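You operate a simulated robot arm through the tools that you are given. There is no shell and no other tool.

Carry out the task below with a simulated robot arm. There is one attempt and no reset: what you move stays moved.

Task
Put things in order on the peninsula counter top. At the end: the teal big shampoo bottle stands where the green scrub pad stood; the blue balm tin from the peninsula counter top is on the cream tray; the green scrub pad from the peninsula counter top is in the blue bucket; the teal slim water mister stands where the clear dosing cup stood; the clear dosing cup stands where the teal big shampoo bottle stood; whatever was shut is shut again. Leave all else as you found it, and nothing knocked over. Set down upright: scrub pad.

It is judged by the outcome, as a careful person would: the job done as asked, and still so three seconds after it is handed in. It fails if anything else is knocked over, pushed out of place, dropped, spilled or broken.

Robot
A 5-joint arm with a two-finger parallel gripper, fixed in place. Base frame: the origin is at the foot of the arm, x ahead of it, y to its left, z up; the work surface is at about z = 0. Lengths are in m, angles in degrees, forces in N, time in s.
With the tool pointing down near the work surface it reaches from about 0.26 to 0.68 m from the base axis. Its first joint turns from -66.0 to 66.0 degrees. The tool tilts only in the upright plane through the base axis and itself; it spins freely about its own axis. Payload 2.9 kg.
The tool frame sits at the grasp point between the pads (the TCP): z along the fingers, y along the line on which they close. The tips reach 0.03 m beyond it. The gripper opens to 0.11 m. The fingers are 0.02 m wide and 0.01 m thick; the gripper's body (0.048 by 0.112 m) begins 0.055 m behind the TCP.
Orientation is that of the tool frame in the base frame, as a unit quaternion [x, y, z, w]. With the fingers straight down and closing along the base's y, the tool's x points along the base's -x, its y along +y and its z along -z.

Tools
- The arm moves only by the tool nudge_tool. Its argument "commands" is a list of rows, each a list of 6 numbers: the shift along the tool's x, y, z in mm, then the turn, a rotation vector about the tool's x, y, z in rad. In form: [[x, y, z, wx, wy, wz], ...]. A call has 1 to 20 rows; each row is the pose to reach, as a shift and turn from the pose commanded when the call began, along the tool's axes at that moment. "hand" is the opening, from 0 (shut) to 1 (fully open), set as the call begins (left out, the last holds). A row lasts 0.2 s, in which the tool goes at most 0.05 m and 8.6 degrees; a call with a longer step from one row to the next is refused whole, and so is a gripper value outside its range. A pose out of reach is approached as far as the arm can. The call stops where the force on the tool passes 40 N (or 10 N more than at its start, if that is more) or the arm is blocked; 0.2 s more then pass. The fingers move at their own pace (about 0.108 m/s each) and stop on an object; they squeeze with about 22 N. The grip force told is the motor's: it shows also when the fingers shut on nothing. Time passes only in rows, and 0.2 s behind the last, so rows that repeat a pose let the fingers close. It gives the time, the measured TCP pose, the force on the tool (base axes), the opening and the grip force at its end, in the units of the frame above (readings bear some noise), with the torque about the TCP (base axes, N m) and any sound that the robot's microphone picked up, and new pictures: "pictures" is both (left out), scene, wrist or none.
- Cameras (640 x 400 px; columns grow to the right, rows downward): "scene" is fixed at [0.0414, -0.4573, 0.6067]; the picture's right is [0.72, -0.70, 0.00], its down [-0.39, -0.40, -0.83] and it looks along [0.58, 0.60, -0.55] (base axes); focal length 222 px, centre (320, 200). "wrist" rides on the gripper at [0.072, 0.017, -0.103] in the tool frame; the picture's right is [-0.23, 0.97, 0.00], its down [-0.76, -0.18, -0.62] and it looks along [-0.61, -0.14, 0.78] (tool axes); focal length 222 px, centre (320, 200). There is no depth. A picture from a camera that has moved, and an enlarged one, comes with that camera's place and axes in the base frame and with its lens.
- inspect(camera, box): a new picture of the part [left, top, right, bottom] of that camera's present view, enlarged. It takes no simulated time.
- sign_off(): hands the job in; it is judged then, once.

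Nothing tells you positions but the pictures and the camera data. Unless the task says otherwise, let go and move clear before handing in.

The tools are called by a JSON object that holds its "op" and its "data". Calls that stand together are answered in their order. nudge_tool: Moves the arm, as the interface text tells. Its arguments: {"type":"object","properties":{"commands":{"type":"array","items":{"type":"array","items":{"type":"number"}}},"hand":{"type":"number"},"pictures":{"type":"string","enum":["both","scene","wrist","none"]}},"required":["commands"]} The other tools are called the same way: inspect (camera, box) takes an enlarged picture of a part of a camera's view; sign_off () hands the job in.

At the start:

```text
clock: 0.0
tcp_pos: [0.3382, -0.2173, 0.4338]
orientation: [0.0, 1.0, 0.0, 0.0]
ft_force: [-0.3, 0.3, -0.6]
torque: [-0.02, 0.0, 0.0]
opening: 0.1101
grasp_force: 0.0
```

scene: 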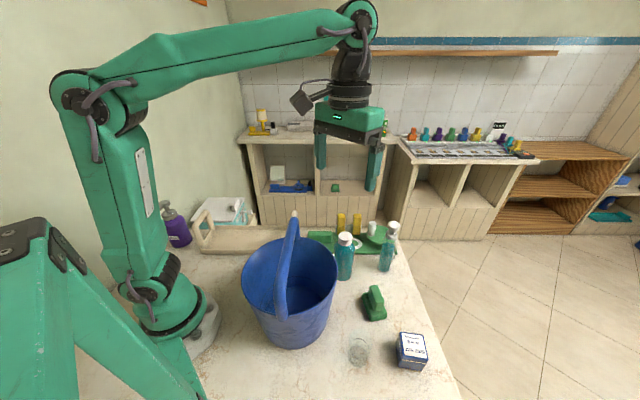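
wrist: 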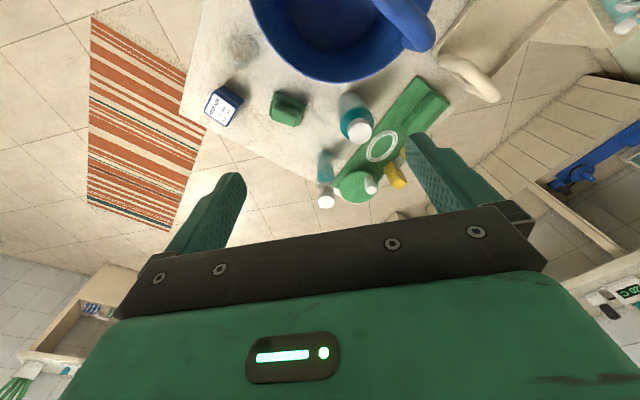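

I see a counter with a blue bucket, two teal bottles, a green scrub pad, a blue box or tin, a clear cup, a green tray and a cream tray behind the bucket. I'll enlarge parts of the views before moving anything.

{"op": "inspect", "data": {"camera": "scene", "box": [300, 210, 460, 310]}}

{"op": "inspect", "data": {"camera": "scene", "box": [300, 290, 460, 390]}}

{"op": "inspect", "data": {"camera": "scene", "box": [140, 180, 300, 280]}}

{"op": "inspect", "data": {"camera": "wrist", "box": [180, 0, 500, 200]}}

```text
4.00 times, centred on (380, 260) of scene
camera zoom: at [0.0414, -0.4573, 0.6067], right [0.72, -0.7, 0.0], down [-0.39, -0.4, -0.83], along [0.58, 0.6, -0.55], focal length 888 px, centre (80, -40)
```

zoom: 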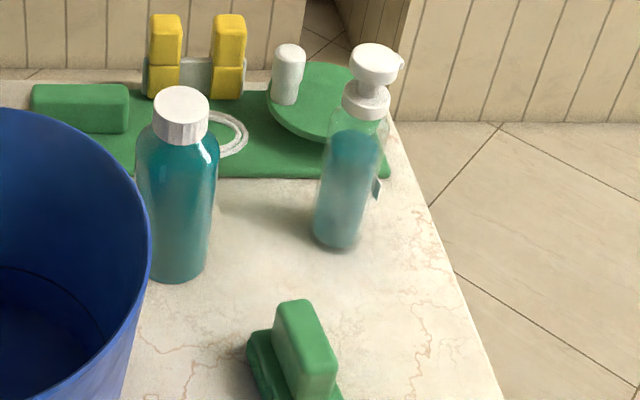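

```text
4.00 times, centred on (380, 340) of scene
camera zoom: at [0.0414, -0.4573, 0.6067], right [0.72, -0.7, 0.0], down [-0.39, -0.4, -0.83], along [0.58, 0.6, -0.55], focal length 888 px, centre (80, -360)
```

zoom: 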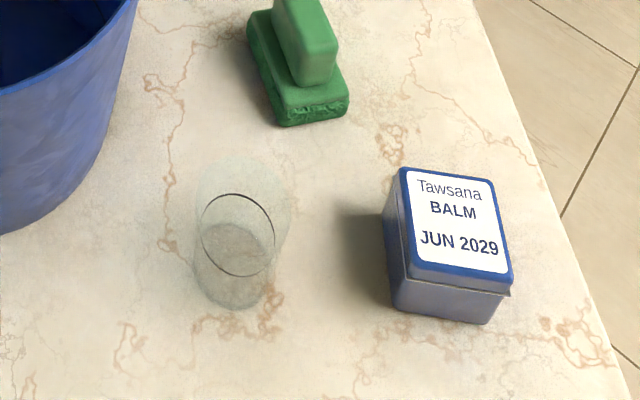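

```text
4.00 times, centred on (220, 230) of scene
camera zoom: at [0.0414, -0.4573, 0.6067], right [0.72, -0.7, 0.0], down [-0.39, -0.4, -0.83], along [0.58, 0.6, -0.55], focal length 888 px, centre (720, 80)
```

zoom: 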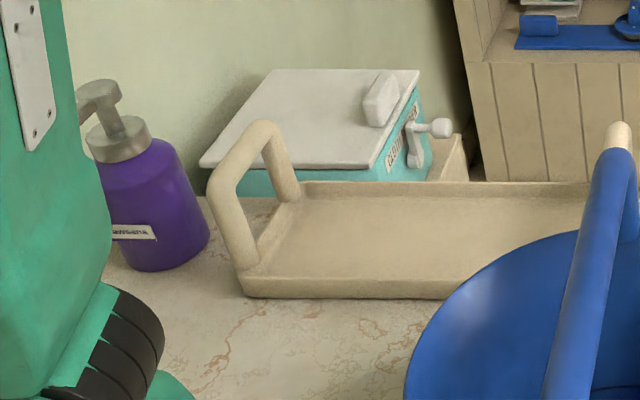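

```text
2.00 times, centred on (340, 100) of wrist
camera zoom: at [0.2666, -0.1998, 0.536], right [0.23, 0.97, 0.0], down [0.76, -0.18, 0.62], along [0.61, -0.14, -0.78], focal length 444 px, centre (280, 400)
```

zoom: 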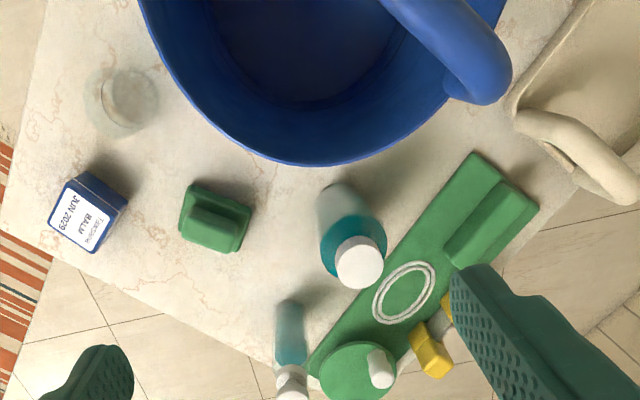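

The bottles, pad, cup and tin are on the near part of the counter, with the bucket at about (0.22, -0.18) and the cream tray at about (0.30, 0.20). I'll spin the wrist to look into the bucket and measure the places from another angle.

{"op": "nudge_tool", "data": {"commands": [[0, 0, 0, 0, 0, 0.148], [0, 0, 0, 0, 0, 0.296], [0, 0, 0, 0, 0, 0.444], [0, 0, 0, 0, 0, 0.592], [0, 0, 0, 0, 0, 0.74], [0, 0, 0, 0, 0, 0.888], [0, 0, 0, 0, 0, 1.036], [0, 0, 0, 0, 0, 1.184], [0, 0, 0, 0, 0, 1.332], [0, 0, 0, 0, 0, 1.48], [0, 0, 0, 0, 0, 1.5708], [0, 0, 0, 0, 0, 1.5708]], "hand": 1}}

```text
clock: 2.6
tcp_pos: [0.3377, -0.2171, 0.4329]
orientation: [0.708, 0.707, 0.0, 0.0]
ft_force: [-0.7, 0.1, -0.4]
torque: [-0.03, -0.01, -0.02]
opening: 0.1099
grasp_force: 0.0
camera wrist: at [0.3555, -0.1444, 0.5356], right [0.97, -0.23, 0.0], down [-0.18, -0.76, 0.62], along [-0.14, -0.61, -0.78], focal length 222 px, centre (320, 200)
```

scene: 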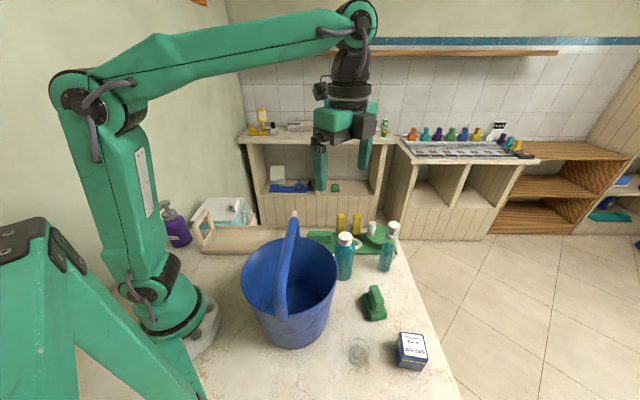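
wrist: 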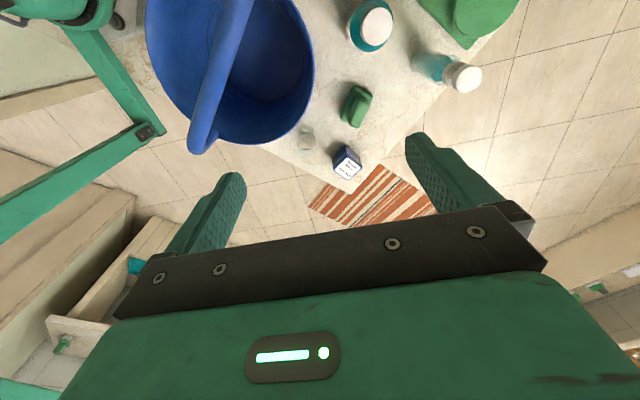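

{"op": "inspect", "data": {"camera": "wrist", "box": [140, 0, 380, 150]}}

{"op": "inspect", "data": {"camera": "wrist", "box": [280, 0, 520, 150]}}

{"op": "nudge_tool", "data": {"commands": [[0, 0, 0, 0, 0, 0.148], [0, 0, 0, 0, 0, 0.296], [0, 0, 0, 0, 0, 0.444], [0, 0, 0, 0, 0, 0.592], [0, 0, 0, 0, 0, 0.74], [0, 0, 0, 0, 0, 0.888], [0, 0, 0, 0, 0, 1.036], [0, 0, 0, 0, 0, 1.184], [0, 0, 0, 0, 0, 1.332], [0, 0, 0, 0, 0, 1.48], [0, 0, 0, 0, 0, 1.5708], [0, 0, 0, 0, 0, 1.5708]]}}

```text
2.67 times, centred on (260, 75) of wrist
camera zoom: at [0.3555, -0.1444, 0.5356], right [0.97, -0.23, 0.0], down [-0.18, -0.76, 0.62], along [-0.14, -0.61, -0.78], focal length 592 px, centre (480, 533)
```

zoom: 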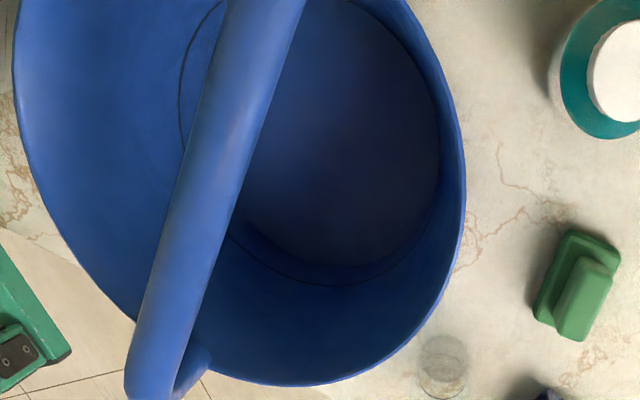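

```text
2.67 times, centred on (400, 75) of wrist
camera zoom: at [0.3555, -0.1444, 0.5356], right [0.97, -0.23, 0.0], down [-0.18, -0.76, 0.62], along [-0.14, -0.61, -0.78], focal length 592 px, centre (107, 533)
```

zoom: 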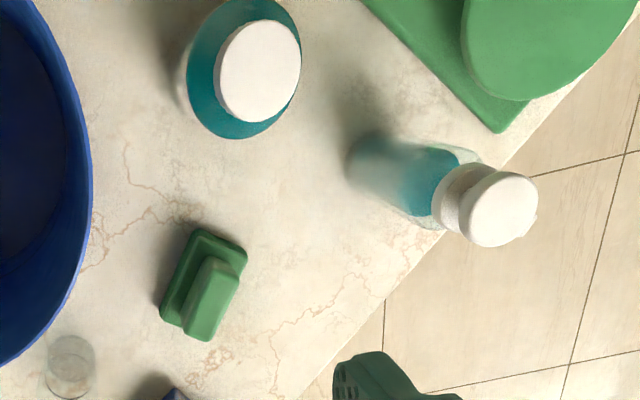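

```text
clock: 5.2
tcp_pos: [0.3393, -0.216, 0.4341]
orientation: [1.0, -0.001, 0.0, 0.0]
ft_force: [0.0, 0.3, 0.0]
torque: [-0.01, 0.01, -0.03]
opening: 0.1102
grasp_force: 0.0
camera wrist: at [0.4113, -0.2333, 0.536], right [-0.23, -0.97, 0.0], down [-0.76, 0.18, 0.62], along [-0.61, 0.14, -0.78], focal length 222 px, centre (320, 200)
```

scene: 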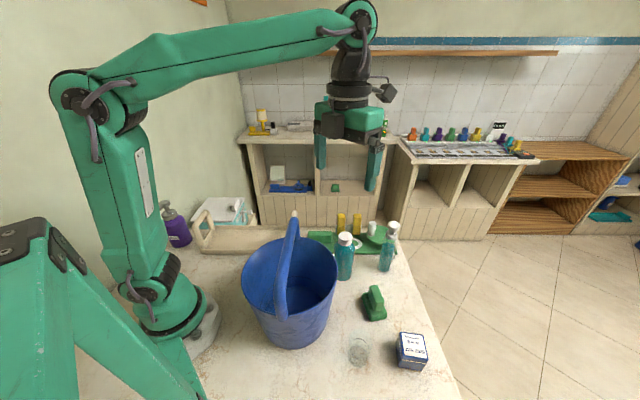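
wrist: 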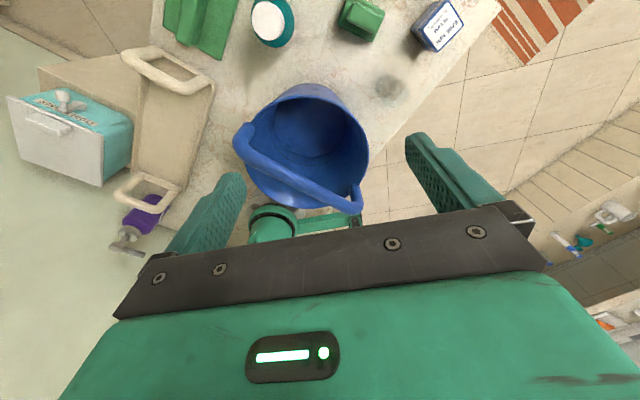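

{"op": "inspect", "data": {"camera": "wrist", "box": [0, 0, 320, 200]}}

{"op": "inspect", "data": {"camera": "wrist", "box": [200, 0, 520, 200]}}

```text
2.00 times, centred on (160, 100) of wrist
camera zoom: at [0.4113, -0.2333, 0.536], right [-0.23, -0.97, 0.0], down [-0.76, 0.18, 0.62], along [-0.61, 0.14, -0.78], focal length 444 px, centre (640, 400)
```

zoom: 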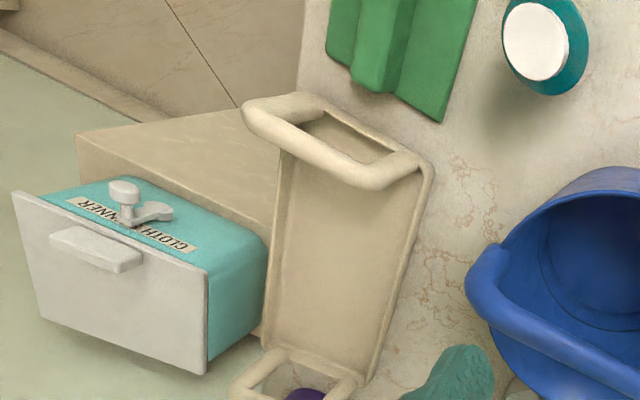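

```text
2.00 times, centred on (360, 100) of wrist
camera zoom: at [0.4113, -0.2333, 0.536], right [-0.23, -0.97, 0.0], down [-0.76, 0.18, 0.62], along [-0.61, 0.14, -0.78], focal length 444 px, centre (240, 400)
```

zoom: 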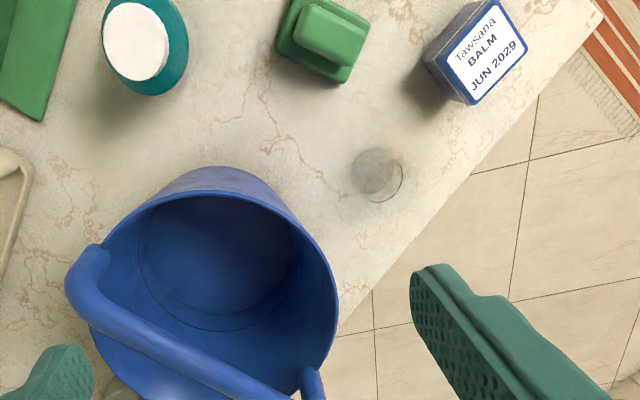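

{"op": "inspect", "data": {"camera": "scene", "box": [225, 200, 353, 280]}}

{"op": "inspect", "data": {"camera": "scene", "box": [225, 270, 353, 350]}}

{"op": "inspect", "data": {"camera": "wrist", "box": [220, 70, 380, 220]}}

```text
5.00 times, centred on (289, 240) of scene
camera zoom: at [0.0414, -0.4573, 0.6067], right [0.72, -0.7, 0.0], down [-0.39, -0.4, -0.83], along [0.58, 0.6, -0.55], focal length 1110 px, centre (475, 0)
```

zoom: 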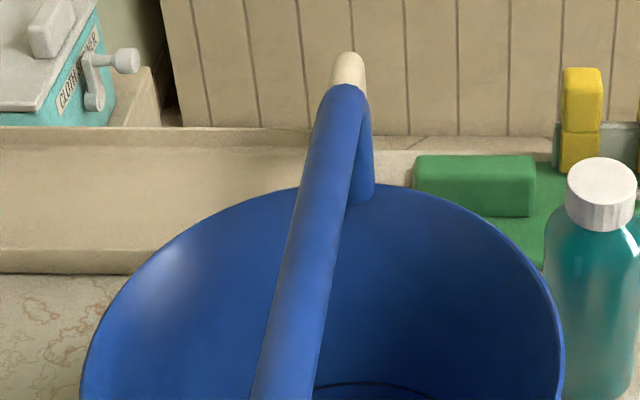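

```text
5.00 times, centred on (289, 310) of scene
camera zoom: at [0.0414, -0.4573, 0.6067], right [0.72, -0.7, 0.0], down [-0.39, -0.4, -0.83], along [0.58, 0.6, -0.55], focal length 1110 px, centre (475, -350)
```

zoom: 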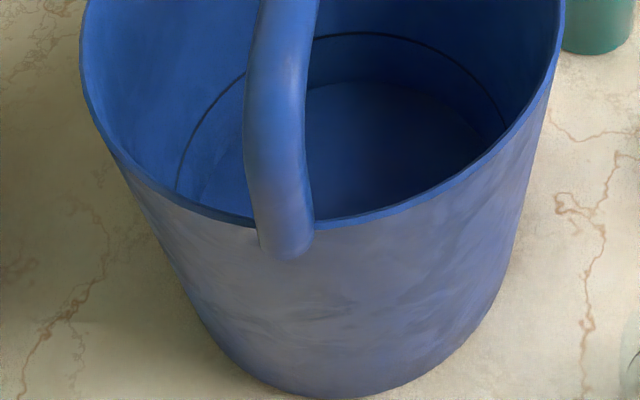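

```text
2.67 times, centred on (300, 145) of wrist
camera zoom: at [0.4113, -0.2333, 0.536], right [-0.23, -0.97, 0.0], down [-0.76, 0.18, 0.62], along [-0.61, 0.14, -0.78], focal length 592 px, centre (373, 347)
```

zoom: 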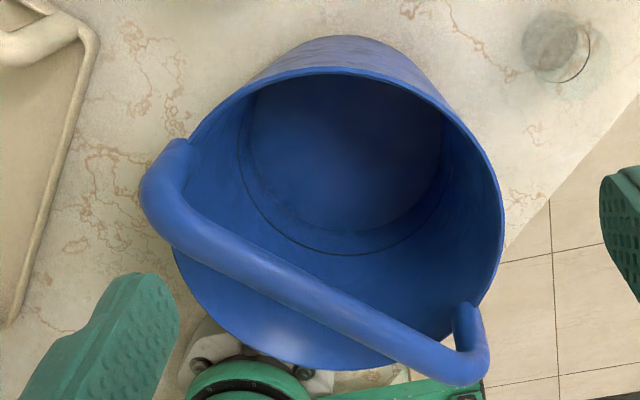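

The bucket centre is near (0.228, -0.168), its rim is at z≈0.18 and its bar handle at z≈0.25 runs along azimuth ~43°. Next I'll hover above the green pad with the camera turned to the tin side, for a close look.

{"op": "nudge_tool", "data": {"commands": [[4, 6, 12, 0, 0, 0.142], [8, 12.5, 24, 0, 0, 0.284], [12, 19, 36, 0, 0, 0.426], [16, 25, 48, 0, 0, 0.568], [20, 31, 60, 0, 0, 0.71], [24, 37.5, 72, 0, 0, 0.852], [28, 44, 84, 0, 0, 0.994], [32.5, 50, 98, 0, 0, 1.136], [36.5, 56, 110, 0, 0, 1.278], [40.5, 62.5, 122, 0, 0, 1.42], [44.5, 69, 134, 0, 0, 1.562], [49, 75, 147, 0, 0, 1.704], [53, 81, 159, 0, 0, 1.846], [57, 88, 171, 0, 0, 1.988], [61, 94, 184, 0, 0, 2.129], [61, 94, 184, 0, 0, 2.129]]}}

```text
clock: 8.6
tcp_pos: [0.2012, -0.4063, 0.2569]
orientation: [0.882, -0.47, 0.0, 0.0]
ft_force: [0.7, -0.2, -0.4]
torque: [0.0, 0.02, 0.01]
opening: 0.11
grasp_force: 0.1
out of reach, approached as far as the arm can: row 4, 5, 6, 7, 8, 9, 10, 11, 12, 13, 14, 15, 16
camera wrist: at [0.2289, -0.4761, 0.3588], right [-0.93, -0.36, 0.0], down [-0.28, 0.73, 0.62], along [-0.22, 0.58, -0.78], focal length 222 px, centre (320, 200)
```

scene: 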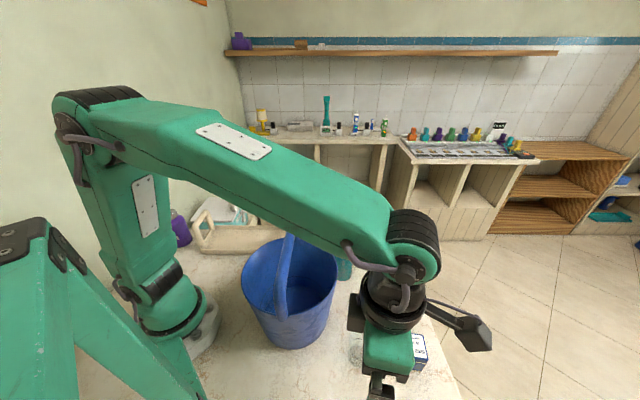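
wrist: 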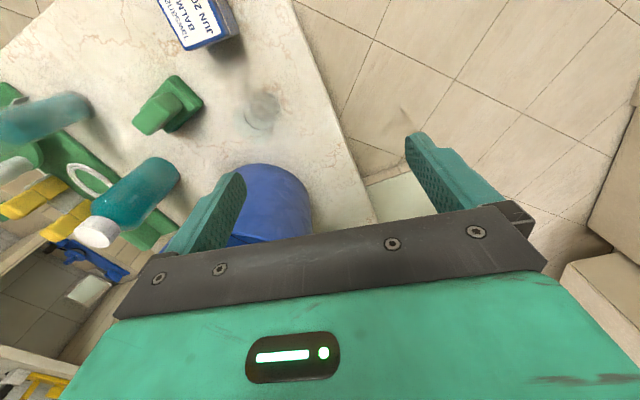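

The wrist spin hit its limit: the camera can't swing through the direction pointing straight outward, so the arm drifted. I'll make one small turn back to see which pose the commands count from.

{"op": "nudge_tool", "data": {"commands": [[0, 0, 0, 0, 0, -0.14]], "pictures": "none"}}

```text
clock: 9.0
tcp_pos: [0.2033, -0.4057, 0.2595]
orientation: [0.914, -0.406, 0.0, -0.001]
ft_force: [-0.7, -0.4, 0.4]
torque: [0.03, 0.02, 0.02]
opening: 0.1099
grasp_force: 0.1
```

Commands count from the pose actually reached. I'll turn the long way round while moving above the pad.

{"op": "nudge_tool", "data": {"commands": [[3, -10.5, -1, 0, 0, -0.147], [6, -21, -2, 0, 0, -0.294], [9, -32, -3, 0, 0, -0.441], [12, -42, -4, 0, 0, -0.588], [15, -53, -5, 0, 0, -0.735], [18, -63.5, -6, 0, 0, -0.882], [21, -74, -7, 0, 0, -1.029], [24, -85, -8, 0, 0, -1.176], [28, -95, -9, 0, 0, -1.323], [31, -106, -10, 0, 0, -1.47], [34, -116, -11, 0, 0, -1.617], [37, -127, -12, 0, 0, -1.764], [40, -138, -13, 0, 0, -1.911], [43, -148, -14, 0, 0, -2.058], [46, -159, -15, 0, 0, -2.205], [49, -169, -16, 0, 0, -2.352], [52.5, -180, -17, 0, 0, -2.499], [55.5, -190, -18, 0, 0, -2.646], [59, -201, -19, 0, 0, -2.793], [62, -211.7, -20, 0, 0, -2.94]]}}

```text
clock: 13.2
tcp_pos: [0.4045, -0.3077, 0.2843]
orientation: [0.496, 0.869, 0.0, 0.001]
ft_force: [-0.2, -0.6, 0.4]
torque: [-0.02, 0.03, 0.0]
opening: 0.1099
grasp_force: 0.0
camera wrist: at [0.3831, -0.2381, 0.3857], right [0.95, 0.3, 0.0], down [0.23, -0.75, 0.62], along [0.19, -0.59, -0.78], focal length 222 px, centre (320, 200)
```

scene: 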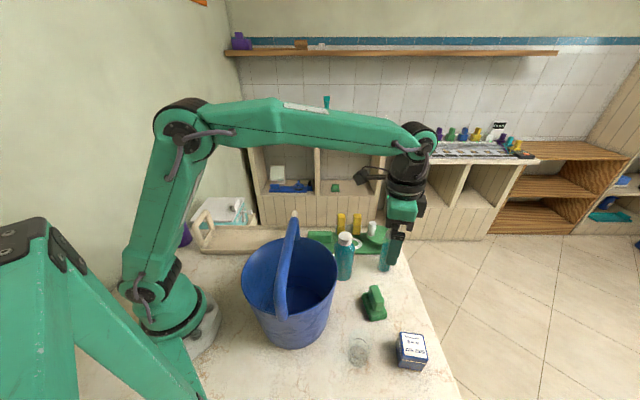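
wrist: 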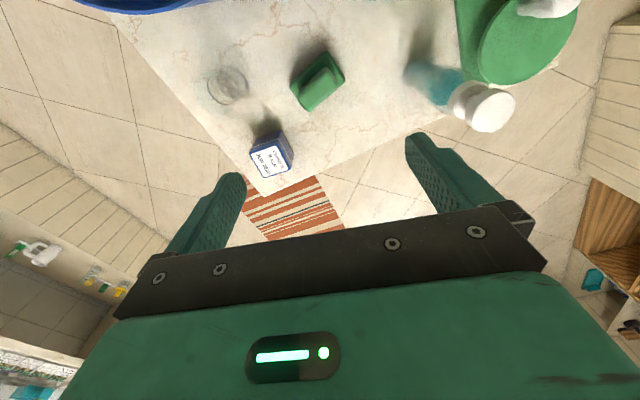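

{"op": "inspect", "data": {"camera": "wrist", "box": [190, 30, 350, 130]}}

{"op": "inspect", "data": {"camera": "wrist", "box": [200, 90, 360, 190]}}

{"op": "inspect", "data": {"camera": "wrist", "box": [380, 20, 540, 140]}}

```text
4.00 times, centred on (270, 80) of wrist
camera zoom: at [0.3831, -0.2381, 0.3857], right [0.95, 0.3, 0.0], down [0.23, -0.75, 0.62], along [0.19, -0.59, -0.78], focal length 888 px, centre (520, 680)
```

zoom: 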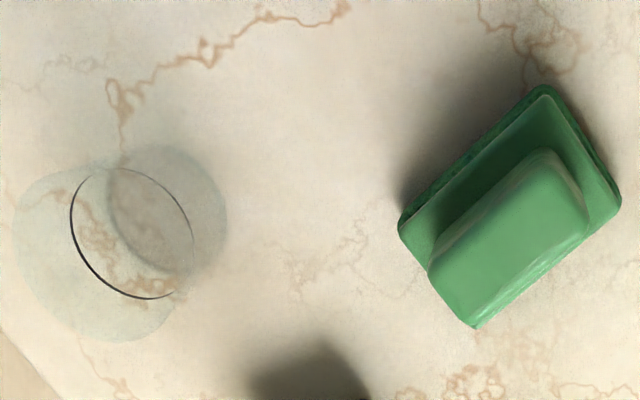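

```text
4.00 times, centred on (280, 140) of wrist
camera zoom: at [0.3831, -0.2381, 0.3857], right [0.95, 0.3, 0.0], down [0.23, -0.75, 0.62], along [0.19, -0.59, -0.78], focal length 888 px, centre (480, 440)
```

zoom: 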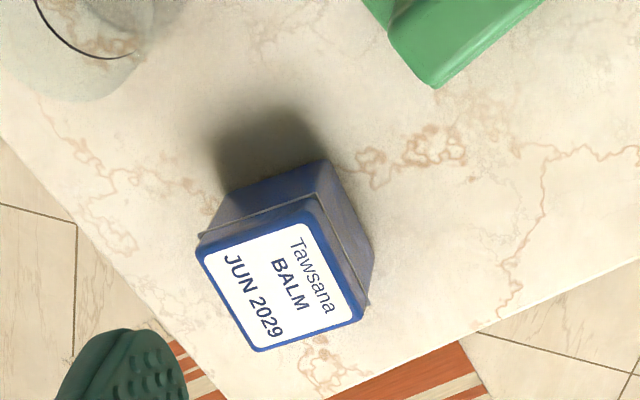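

```text
3.33 times, centred on (460, 80) of wrist
camera zoom: at [0.3831, -0.2381, 0.3857], right [0.95, 0.3, 0.0], down [0.23, -0.75, 0.62], along [0.19, -0.59, -0.78], focal length 740 px, centre (-147, 600)
```

zoom: 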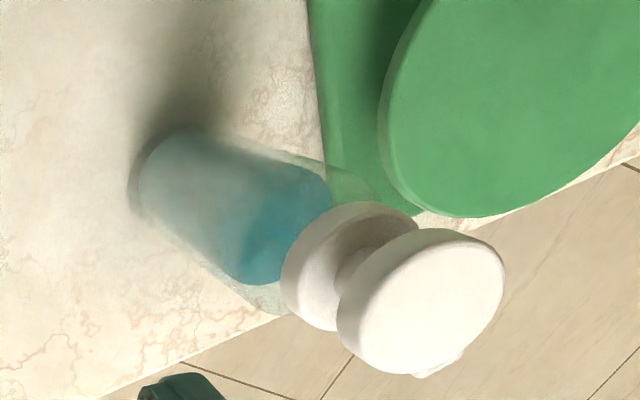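

The pad centre is about (0.4015, -0.311), its long axis at ~57° azimuth and its height ~45 mm. The tin is about (0.358, -0.436) and the cup about (0.270, -0.351). I'll align the fingers across the pad's grip block and come down part way.

{"op": "nudge_tool", "data": {"commands": [[0, -1, 8, 0, 0, -0.1452], [-1, -2, 16, 0, 0, -0.2904], [-1, -3, 24, 0, 0, -0.4356], [-1.5, -4, 32, 0, 0, -0.5808], [-2, -4.5, 40, 0, 0, -0.726], [-2, -5, 48, 0, 0, -0.8712], [-2.5, -6, 56, 0, 0, -1.0164], [-3, -7, 64, 0, 0, -1.1616], [-3.5, -8, 72, 0, 0, -1.3068], [-4, -9, 80, 0, 0, -1.452], [-4, -10, 88, 0, 0, -1.5972], [-4.5, -10.5, 96, 0, 0, -1.7424], [-5, -11, 105, 0, 0, -1.8876], [-5, -11.6, 114, 0, 0, -2.032], [-5, -11.6, 114, 0, 0, -2.032]]}}

```text
clock: 16.4
tcp_pos: [0.3964, -0.3197, 0.1696]
orientation: [-0.478, 0.879, 0.0, 0.0]
ft_force: [-0.6, 0.2, -0.3]
torque: [-0.04, -0.01, 0.0]
opening: 0.11
grasp_force: 0.0
camera wrist: at [0.3435, -0.3707, 0.2711], right [-0.69, 0.72, 0.0], down [0.56, 0.54, 0.62], along [0.45, 0.43, -0.78], focal length 222 px, centre (320, 200)
```

scene: 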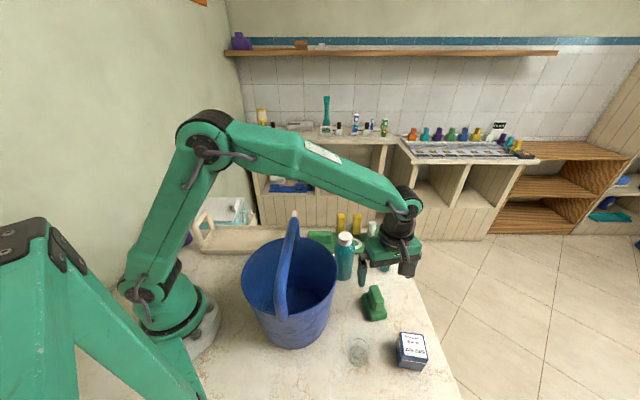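
wrist: 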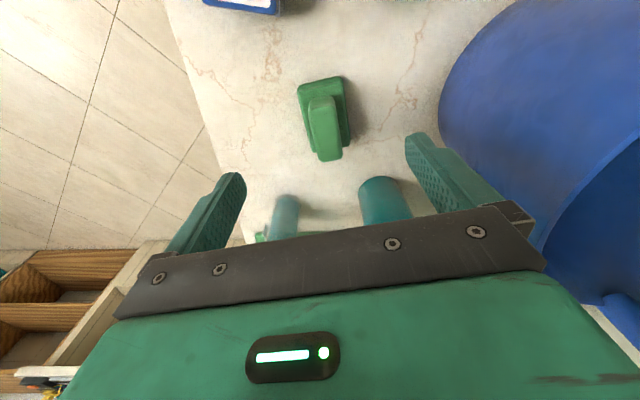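

{"op": "inspect", "data": {"camera": "wrist", "box": [240, 40, 420, 240]}}

{"op": "inspect", "data": {"camera": "scene", "box": [330, 230, 430, 340]}}

```text
2.00 times, centred on (330, 140) of wrist
camera zoom: at [0.3435, -0.3707, 0.2711], right [-0.69, 0.72, 0.0], down [0.56, 0.54, 0.62], along [0.45, 0.43, -0.78], focal length 444 px, centre (300, 320)
```

zoom: 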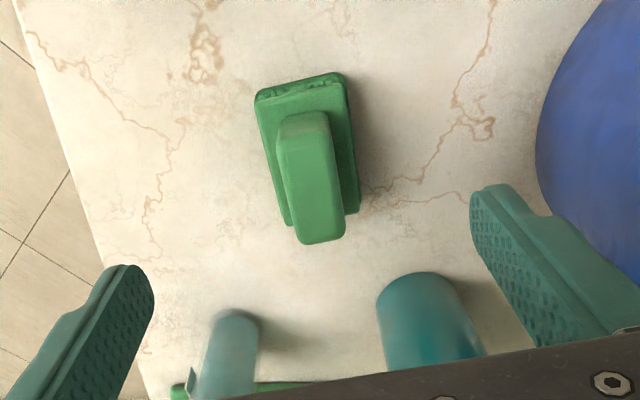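

```text
3.64 times, centred on (380, 285) of scene
camera zoom: at [0.0414, -0.4573, 0.6067], right [0.72, -0.7, 0.0], down [-0.39, -0.4, -0.83], along [0.58, 0.6, -0.55], focal length 807 px, centre (102, -109)
```

zoom: 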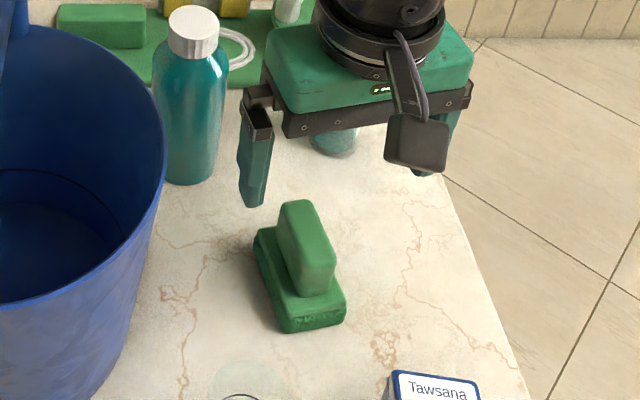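

The pad is well lined up between the fingers, with its top at z≈0.054. I'll descend so the tips overlap the grip block by ~15 mm.

{"op": "nudge_tool", "data": {"commands": [[-1, 0.5, 15, 0, 0, 0], [-2, 1, 30, 0, 0, 0], [-3, 1.5, 45, 0, 0, 0], [-3.5, 2, 60, 0, 0, 0], [-3.5, 2, 75, 0, 0, 0], [-3.5, 2, 88, 0, 0, 0], [-3.5, 2, 96, 0, 0, 0], [-3.5, 2, 101, 0, 0, 0], [-3.5, 2, 101, 0, 0, 0]]}}

```text
clock: 18.4
tcp_pos: [0.3993, -0.315, 0.0674]
orientation: [-0.476, 0.879, 0.0, 0.0]
ft_force: [-0.6, -0.1, 0.1]
torque: [0.03, 0.0, 0.02]
opening: 0.1102
grasp_force: 0.0
camera wrist: at [0.3451, -0.3667, 0.1694], right [-0.69, 0.72, 0.0], down [0.57, 0.54, 0.62], along [0.45, 0.43, -0.78], focal length 222 px, centre (320, 200)
```

scene: 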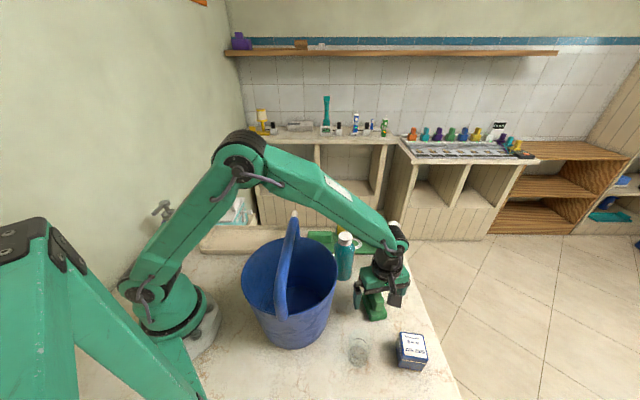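
wrist: 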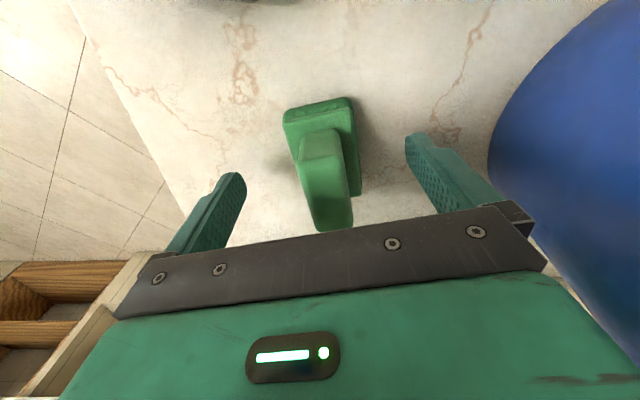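

{"op": "inspect", "data": {"camera": "wrist", "box": [240, 80, 400, 240]}}

{"op": "inspect", "data": {"camera": "scene", "box": [330, 240, 430, 340]}}

```text
2.50 times, centred on (320, 160) of wrist
camera zoom: at [0.3451, -0.3667, 0.1694], right [-0.69, 0.72, 0.0], down [0.57, 0.54, 0.62], along [0.45, 0.43, -0.78], focal length 555 px, centre (320, 300)
```

zoom: 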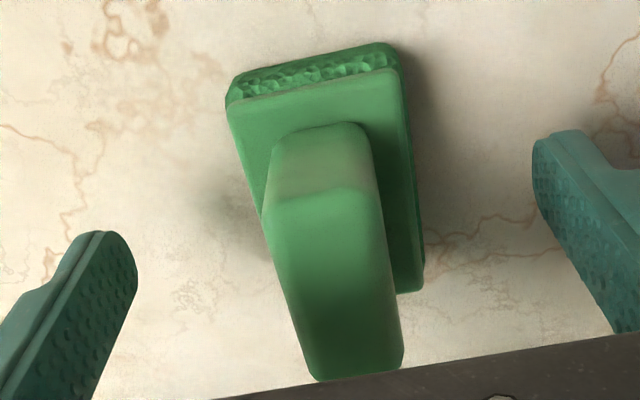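

```text
4.00 times, centred on (380, 290) of scene
camera zoom: at [0.0414, -0.4573, 0.6067], right [0.72, -0.7, 0.0], down [-0.39, -0.4, -0.83], along [0.58, 0.6, -0.55], focal length 888 px, centre (80, -160)
```

zoom: 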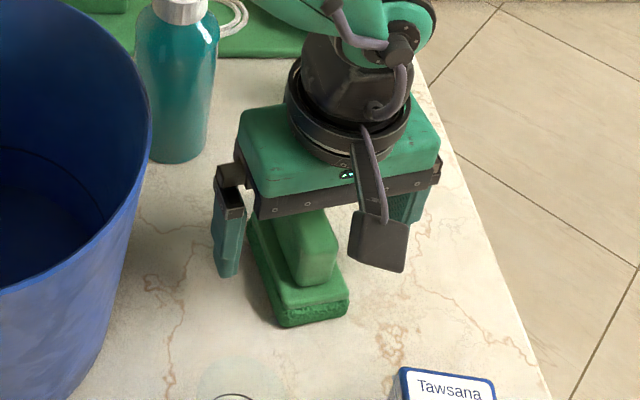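

The fingers flank the block near one end, which suits the bucket placement. Closing now.

{"op": "nudge_tool", "data": {"commands": [[0, 0, 0, 0, 0, 0], [0, 0, 0, 0, 0, 0], [0, 0, 0, 0, 0, 0], [0, 0, 0, 0, 0, 0]], "hand": 0}}

```text
clock: 19.4
tcp_pos: [0.3981, -0.3151, 0.0671]
orientation: [-0.476, 0.88, 0.0, 0.0]
ft_force: [0.3, 0.0, -0.3]
torque: [-0.01, 0.01, -0.02]
opening: 0.0252
grasp_force: 21.6
camera wrist: at [0.3452, -0.3667, 0.1696], right [-0.69, 0.72, 0.0], down [0.57, 0.54, 0.62], along [0.45, 0.43, -0.78], focal length 222 px, centre (320, 200)
```

scene: 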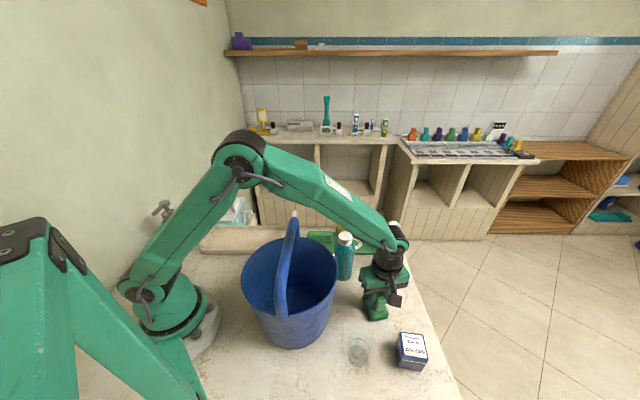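
wrist: 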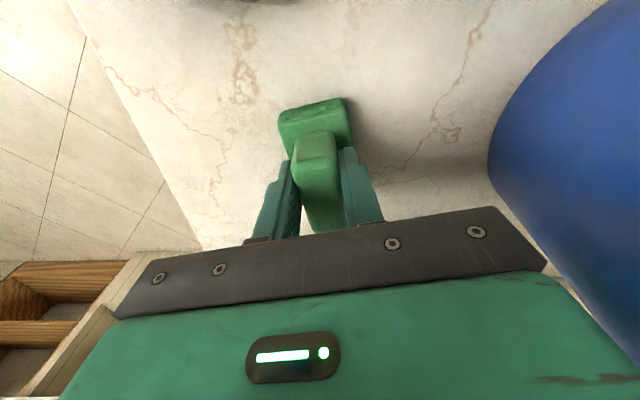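

The pad is gripped at 25 mm opening. Lifting straight up.

{"op": "nudge_tool", "data": {"commands": [[0, 0, -8, 0, 0, 0], [0, 0, -25, 0, 0, 0], [0, 0, -50, 0, 0, 0], [0, 0, -80, 0, 0, 0], [0, 0, -110, 0, 0, 0], [0, 0, -140, 0, 0, 0], [0, 0, -170, 0, 0, 0], [0, 0, -200, 0, 0, 0], [0, 0, -225, 0, 0, 0], [0, 0, -235, 0, 0, 0]]}}

```text
clock: 21.6
tcp_pos: [0.3962, -0.3141, 0.3033]
orientation: [-0.475, 0.88, 0.0, 0.0]
ft_force: [1.6, -0.9, 0.1]
torque: [-0.01, 0.0, -0.01]
opening: 0.0002
grasp_force: 21.6
camera wrist: at [0.3434, -0.3657, 0.4055], right [-0.69, 0.72, 0.0], down [0.57, 0.54, 0.62], along [0.45, 0.43, -0.78], focal length 222 px, centre (320, 200)
```

scene: 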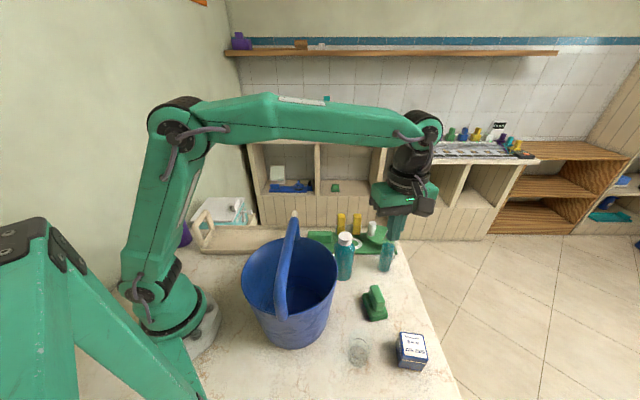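
wrist: 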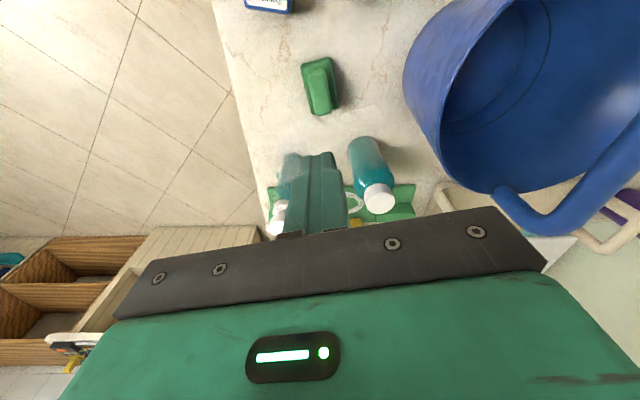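

The tips slipped off the tapered top, but the pad is still standing in its place. I'll check its exact pose and regrasp deeper.

{"op": "inspect", "data": {"camera": "scene", "box": [330, 260, 430, 340]}}

{"op": "inspect", "data": {"camera": "wrist", "box": [280, 40, 360, 130]}}

{"op": "inspect", "data": {"camera": "wrist", "box": [390, 0, 640, 260]}}

```text
5.00 times, centred on (380, 300) of scene
camera zoom: at [0.0414, -0.4573, 0.6067], right [0.72, -0.7, 0.0], down [-0.39, -0.4, -0.83], along [0.58, 0.6, -0.55], focal length 1110 px, centre (20, -300)
```

zoom: 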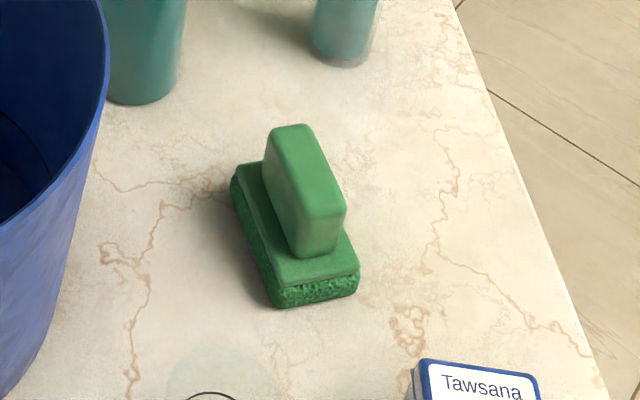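

```text
4.44 times, centred on (320, 85) of wrist
camera zoom: at [0.3434, -0.3657, 0.4055], right [-0.69, 0.72, 0.0], down [0.57, 0.54, 0.62], along [0.45, 0.43, -0.78], focal length 987 px, centre (320, 711)
```

zoom: 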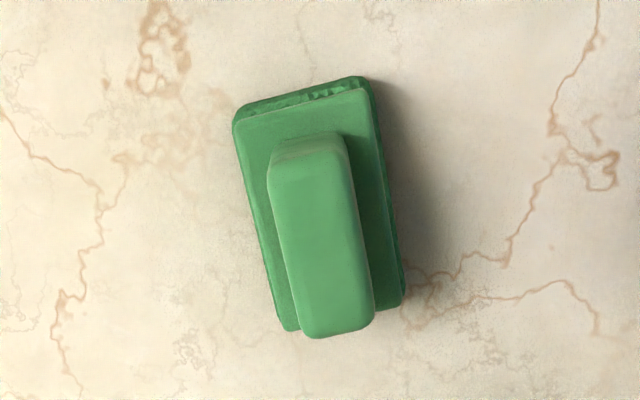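

```text
1.54 times, centred on (515, 130) of wrist
camera zoom: at [0.3434, -0.3657, 0.4055], right [-0.69, 0.72, 0.0], down [0.57, 0.54, 0.62], along [0.45, 0.43, -0.78], focal length 342 px, centre (20, 308)
```

zoom: 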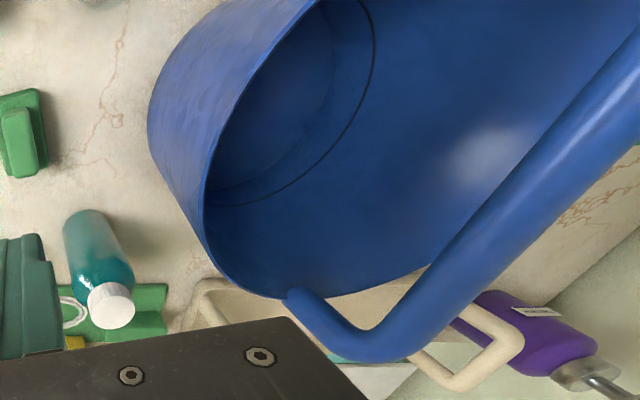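

The pad is standing at about (0.4013, -0.309). I'll open and regrasp deeper, with the tips just above its base plate.

{"op": "nudge_tool", "data": {"commands": [[0, 0, 20, 0, 0, 0], [0, 0, 50, 0, 0, 0], [0, 0, 80, 0, 0, 0], [0, 0, 110, 0, 0, 0], [0, 0, 140, 0, 0, 0], [0, 0, 170, 0, 0, 0], [0, 0, 200, 0, 0, 0], [0, 0, 222, 0, 0, 0], [0, 0, 236, 0, 0, 0], [0, 0, 243, 0, 0, 0], [0, 0, 246, 0, 0, 0], [0, 0, 246, 0, 0, 0]], "hand": 1}}

{"op": "inspect", "data": {"camera": "scene", "box": [330, 260, 430, 340]}}

```text
clock: 24.2
tcp_pos: [0.3964, -0.3147, 0.0572]
orientation: [-0.476, 0.879, 0.0, -0.001]
ft_force: [0.2, 0.1, 0.0]
torque: [-0.02, -0.01, -0.05]
opening: 0.1098
grasp_force: 0.0
camera wrist: at [0.344, -0.3664, 0.1593], right [-0.69, 0.72, 0.0], down [0.57, 0.54, 0.62], along [0.45, 0.43, -0.78], focal length 222 px, centre (320, 200)
```

scene: 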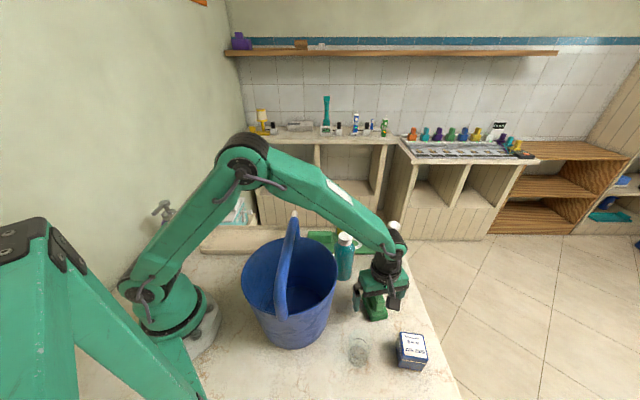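
wrist: 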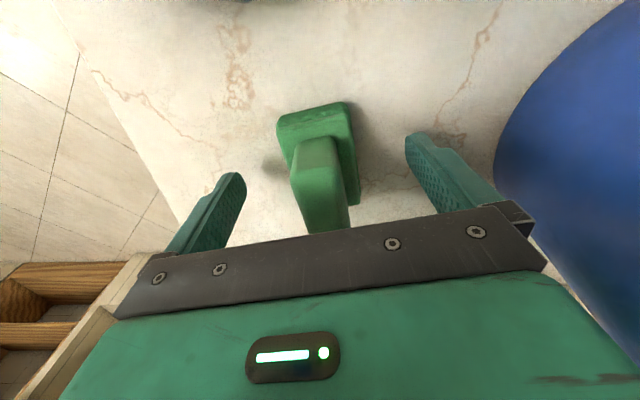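

```text
5.00 times, centred on (380, 300) of scene
camera zoom: at [0.0414, -0.4573, 0.6067], right [0.72, -0.7, 0.0], down [-0.39, -0.4, -0.83], along [0.58, 0.6, -0.55], focal length 1110 px, centre (20, -300)
```

zoom: 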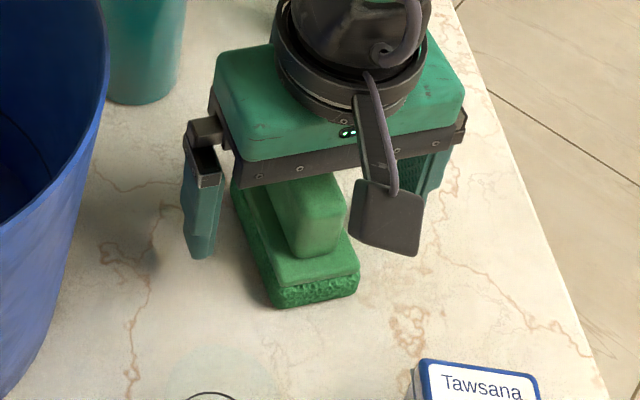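

{"op": "nudge_tool", "data": {"commands": [[0, 0, 0, 0, 0, 0], [0, 0, 0, 0, 0, 0], [0, 0, 0, 0, 0, 0], [0, 0, 0, 0, 0, 0], [0, 0, 0, 0, 0, 0]], "hand": 0, "pictures": "none"}}

{"op": "nudge_tool", "data": {"commands": [[0, 0, -3, 0, 0, 0], [0, 0, -8, 0, 0, 0], [0, 0, -15, 0, 0, 0], [0, 0, -25, 0, 0, 0], [0, 0, -30, 0, 0, 0]]}}

```text
clock: 25.4
tcp_pos: [0.397, -0.3155, 0.0575]
orientation: [-0.475, 0.88, 0.0, 0.0]
ft_force: [-0.4, 0.5, 0.0]
torque: [0.0, 0.03, 0.01]
opening: 0.0453
grasp_force: 22.1
```

```text
clock: 26.6
tcp_pos: [0.3976, -0.3141, 0.0869]
orientation: [-0.476, 0.88, 0.0, -0.001]
ft_force: [0.5, 0.0, 0.5]
torque: [0.02, 0.0, 0.01]
opening: 0.0452
grasp_force: 21.3
camera wrist: at [0.3446, -0.3666, 0.1892], right [-0.69, 0.72, 0.0], down [0.57, 0.54, 0.62], along [0.45, 0.43, -0.78], focal length 222 px, centre (320, 200)
```

scene: 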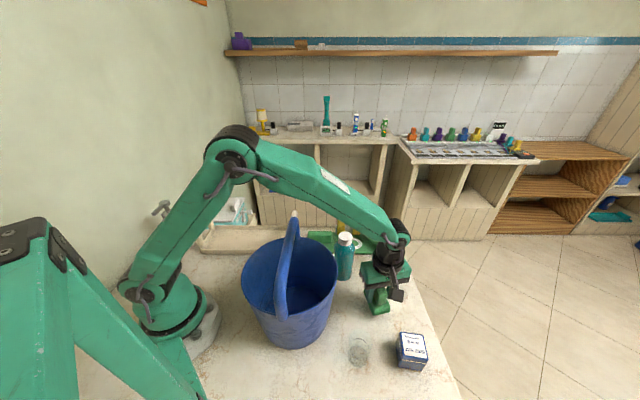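
wrist: 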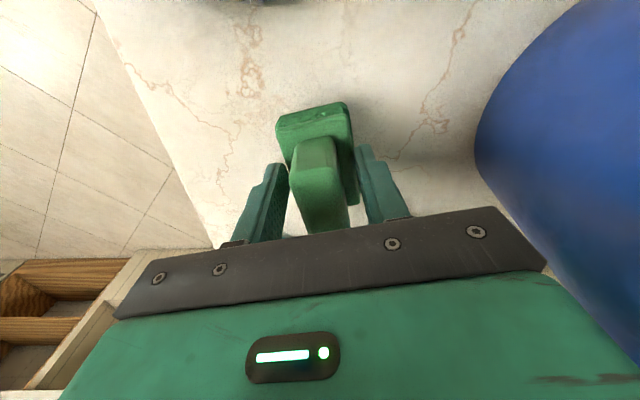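

{"op": "inspect", "data": {"camera": "scene", "box": [340, 250, 420, 330]}}

{"op": "inspect", "data": {"camera": "wrist", "box": [220, 80, 420, 240]}}

```text
5.00 times, centred on (380, 290) of scene
camera zoom: at [0.0414, -0.4573, 0.6067], right [0.72, -0.7, 0.0], down [-0.39, -0.4, -0.83], along [0.58, 0.6, -0.55], focal length 1110 px, centre (20, -250)
```

zoom: 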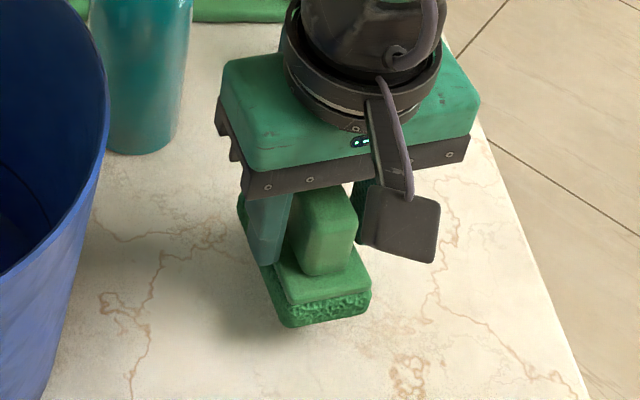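

```text
2.50 times, centred on (320, 160) of wrist
camera zoom: at [0.3446, -0.3666, 0.1892], right [-0.69, 0.72, 0.0], down [0.57, 0.54, 0.62], along [0.45, 0.43, -0.78], focal length 555 px, centre (320, 300)
```

zoom: 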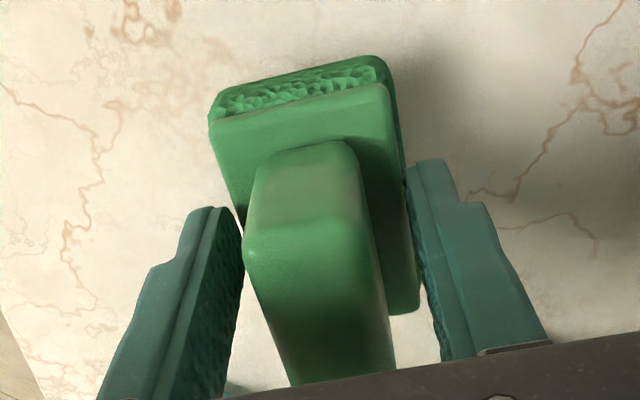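

It's held only by the tips on the base plate's edge, which is too shallow. I'll set it back down, go 6 mm lower and regrip more securely.

{"op": "nudge_tool", "data": {"commands": [[0, 0, 10, 0, 0, 0], [0, 0, 20, 0, 0, 0], [0, 0, 26, 0, 0, 0], [0, 0, 29, 0, 0, 0], [0, 0, 30, 0, 0, 0]], "pictures": "none"}}

{"op": "nudge_tool", "data": {"commands": [[0, 0, 0, 0, 0, 0], [0, 0, 0, 0, 0, 0], [0, 0, 2, 0, 0, 0], [0, 0, 4, 0, 0, 0], [0, 0, 6, 0, 0, 0], [0, 0, 6, 0, 0, 0]], "hand": 0.8, "pictures": "wrist"}}

{"op": "nudge_tool", "data": {"commands": [[0, 0, 0, 0, 0, 0], [0, 0, 0, 0, 0, 0], [0, 0, 0, 0, 0, 0], [0, 0, 0, 0, 0, 0]], "hand": 0, "pictures": "wrist"}}

```text
clock: 27.8
tcp_pos: [0.3978, -0.3149, 0.057]
orientation: [-0.475, 0.88, 0.0, 0.0]
ft_force: [-1.8, -0.8, 2.7]
torque: [0.08, 0.11, 0.05]
opening: 0.0453
grasp_force: 22.4
```

```text
clock: 29.2
tcp_pos: [0.3976, -0.3152, 0.0515]
orientation: [-0.475, 0.88, 0.001, 0.0]
ft_force: [0.6, 0.7, -0.6]
torque: [-0.03, 0.02, 0.0]
opening: 0.0879
grasp_force: 0.0
camera wrist: at [0.345, -0.3662, 0.153], right [-0.69, 0.72, 0.0], down [0.57, 0.54, 0.62], along [0.45, 0.43, -0.78], focal length 222 px, centre (320, 200)
```

wrist: 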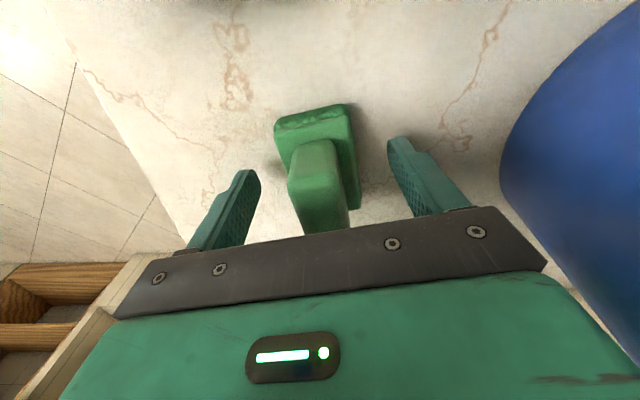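

```text
clock: 30.2
tcp_pos: [0.3992, -0.3153, 0.0517]
orientation: [-0.475, 0.88, 0.0, 0.0]
ft_force: [-0.2, -0.2, -0.4]
torque: [0.04, -0.01, -0.01]
opening: 0.0494
grasp_force: 21.9
camera wrist: at [0.345, -0.3662, 0.1531], right [-0.69, 0.72, 0.0], down [0.57, 0.54, 0.62], along [0.45, 0.43, -0.78], focal length 222 px, centre (320, 200)
```

wrist: 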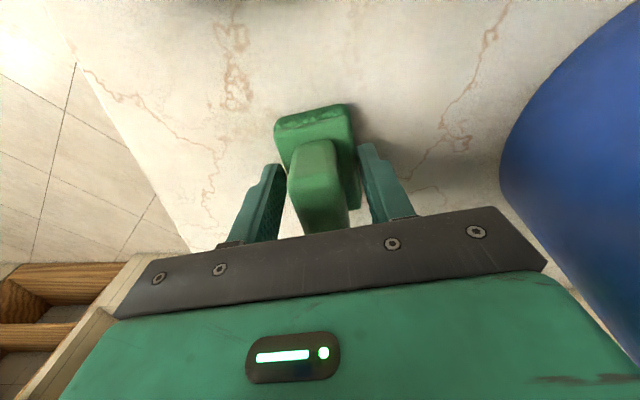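

Now it's gripped on the full base (49 mm). I'll lift smoothly, then bring it toward the bucket.

{"op": "nudge_tool", "data": {"commands": [[0, 0, -3, 0, 0, 0], [0, 0, -10, 0, 0, 0], [0, 0, -20, 0, 0, 0], [0, 0, -35, 0, 0, 0], [0, 0, -50, 0, 0, 0], [0, 0, -70, 0, 0, 0], [0, 0, -90, 0, 0, 0], [0, 0, -110, 0, 0, 0], [0, 0, -130, 0, 0, 0], [0, 0, -150, 0, 0, 0], [0, 0, -170, 0, 0, 0], [0, 0, -190, 0, 0, 0], [0, 0, -210, 0, 0, 0], [0, 0, -228, 0, 0, 0], [0, 0, -242, 0, 0, 0], [0, 0, -250, 0, 0, 0]]}}

```text
clock: 33.6
tcp_pos: [0.3989, -0.3145, 0.3016]
orientation: [-0.476, 0.88, 0.0, 0.0]
ft_force: [-0.4, 0.2, -1.0]
torque: [0.0, 0.01, -0.01]
opening: 0.0489
grasp_force: 21.9
camera wrist: at [0.3455, -0.3661, 0.4033], right [-0.69, 0.72, 0.0], down [0.57, 0.54, 0.62], along [0.45, 0.43, -0.78], focal length 222 px, centre (320, 200)
```

scene: 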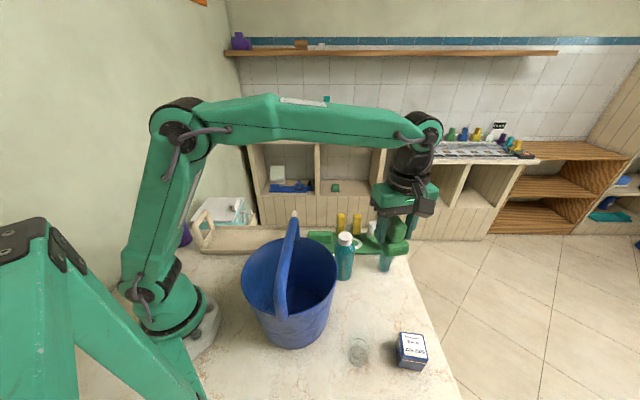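
wrist: 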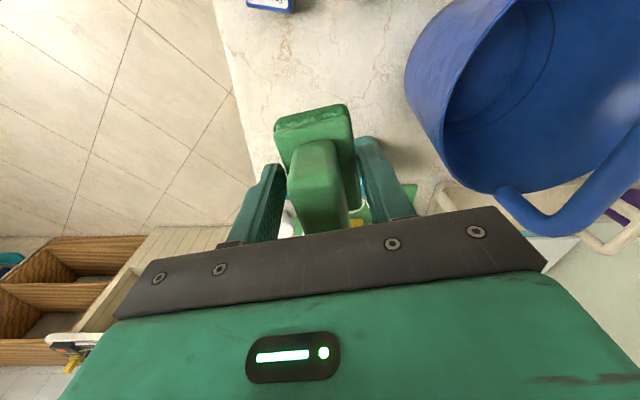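

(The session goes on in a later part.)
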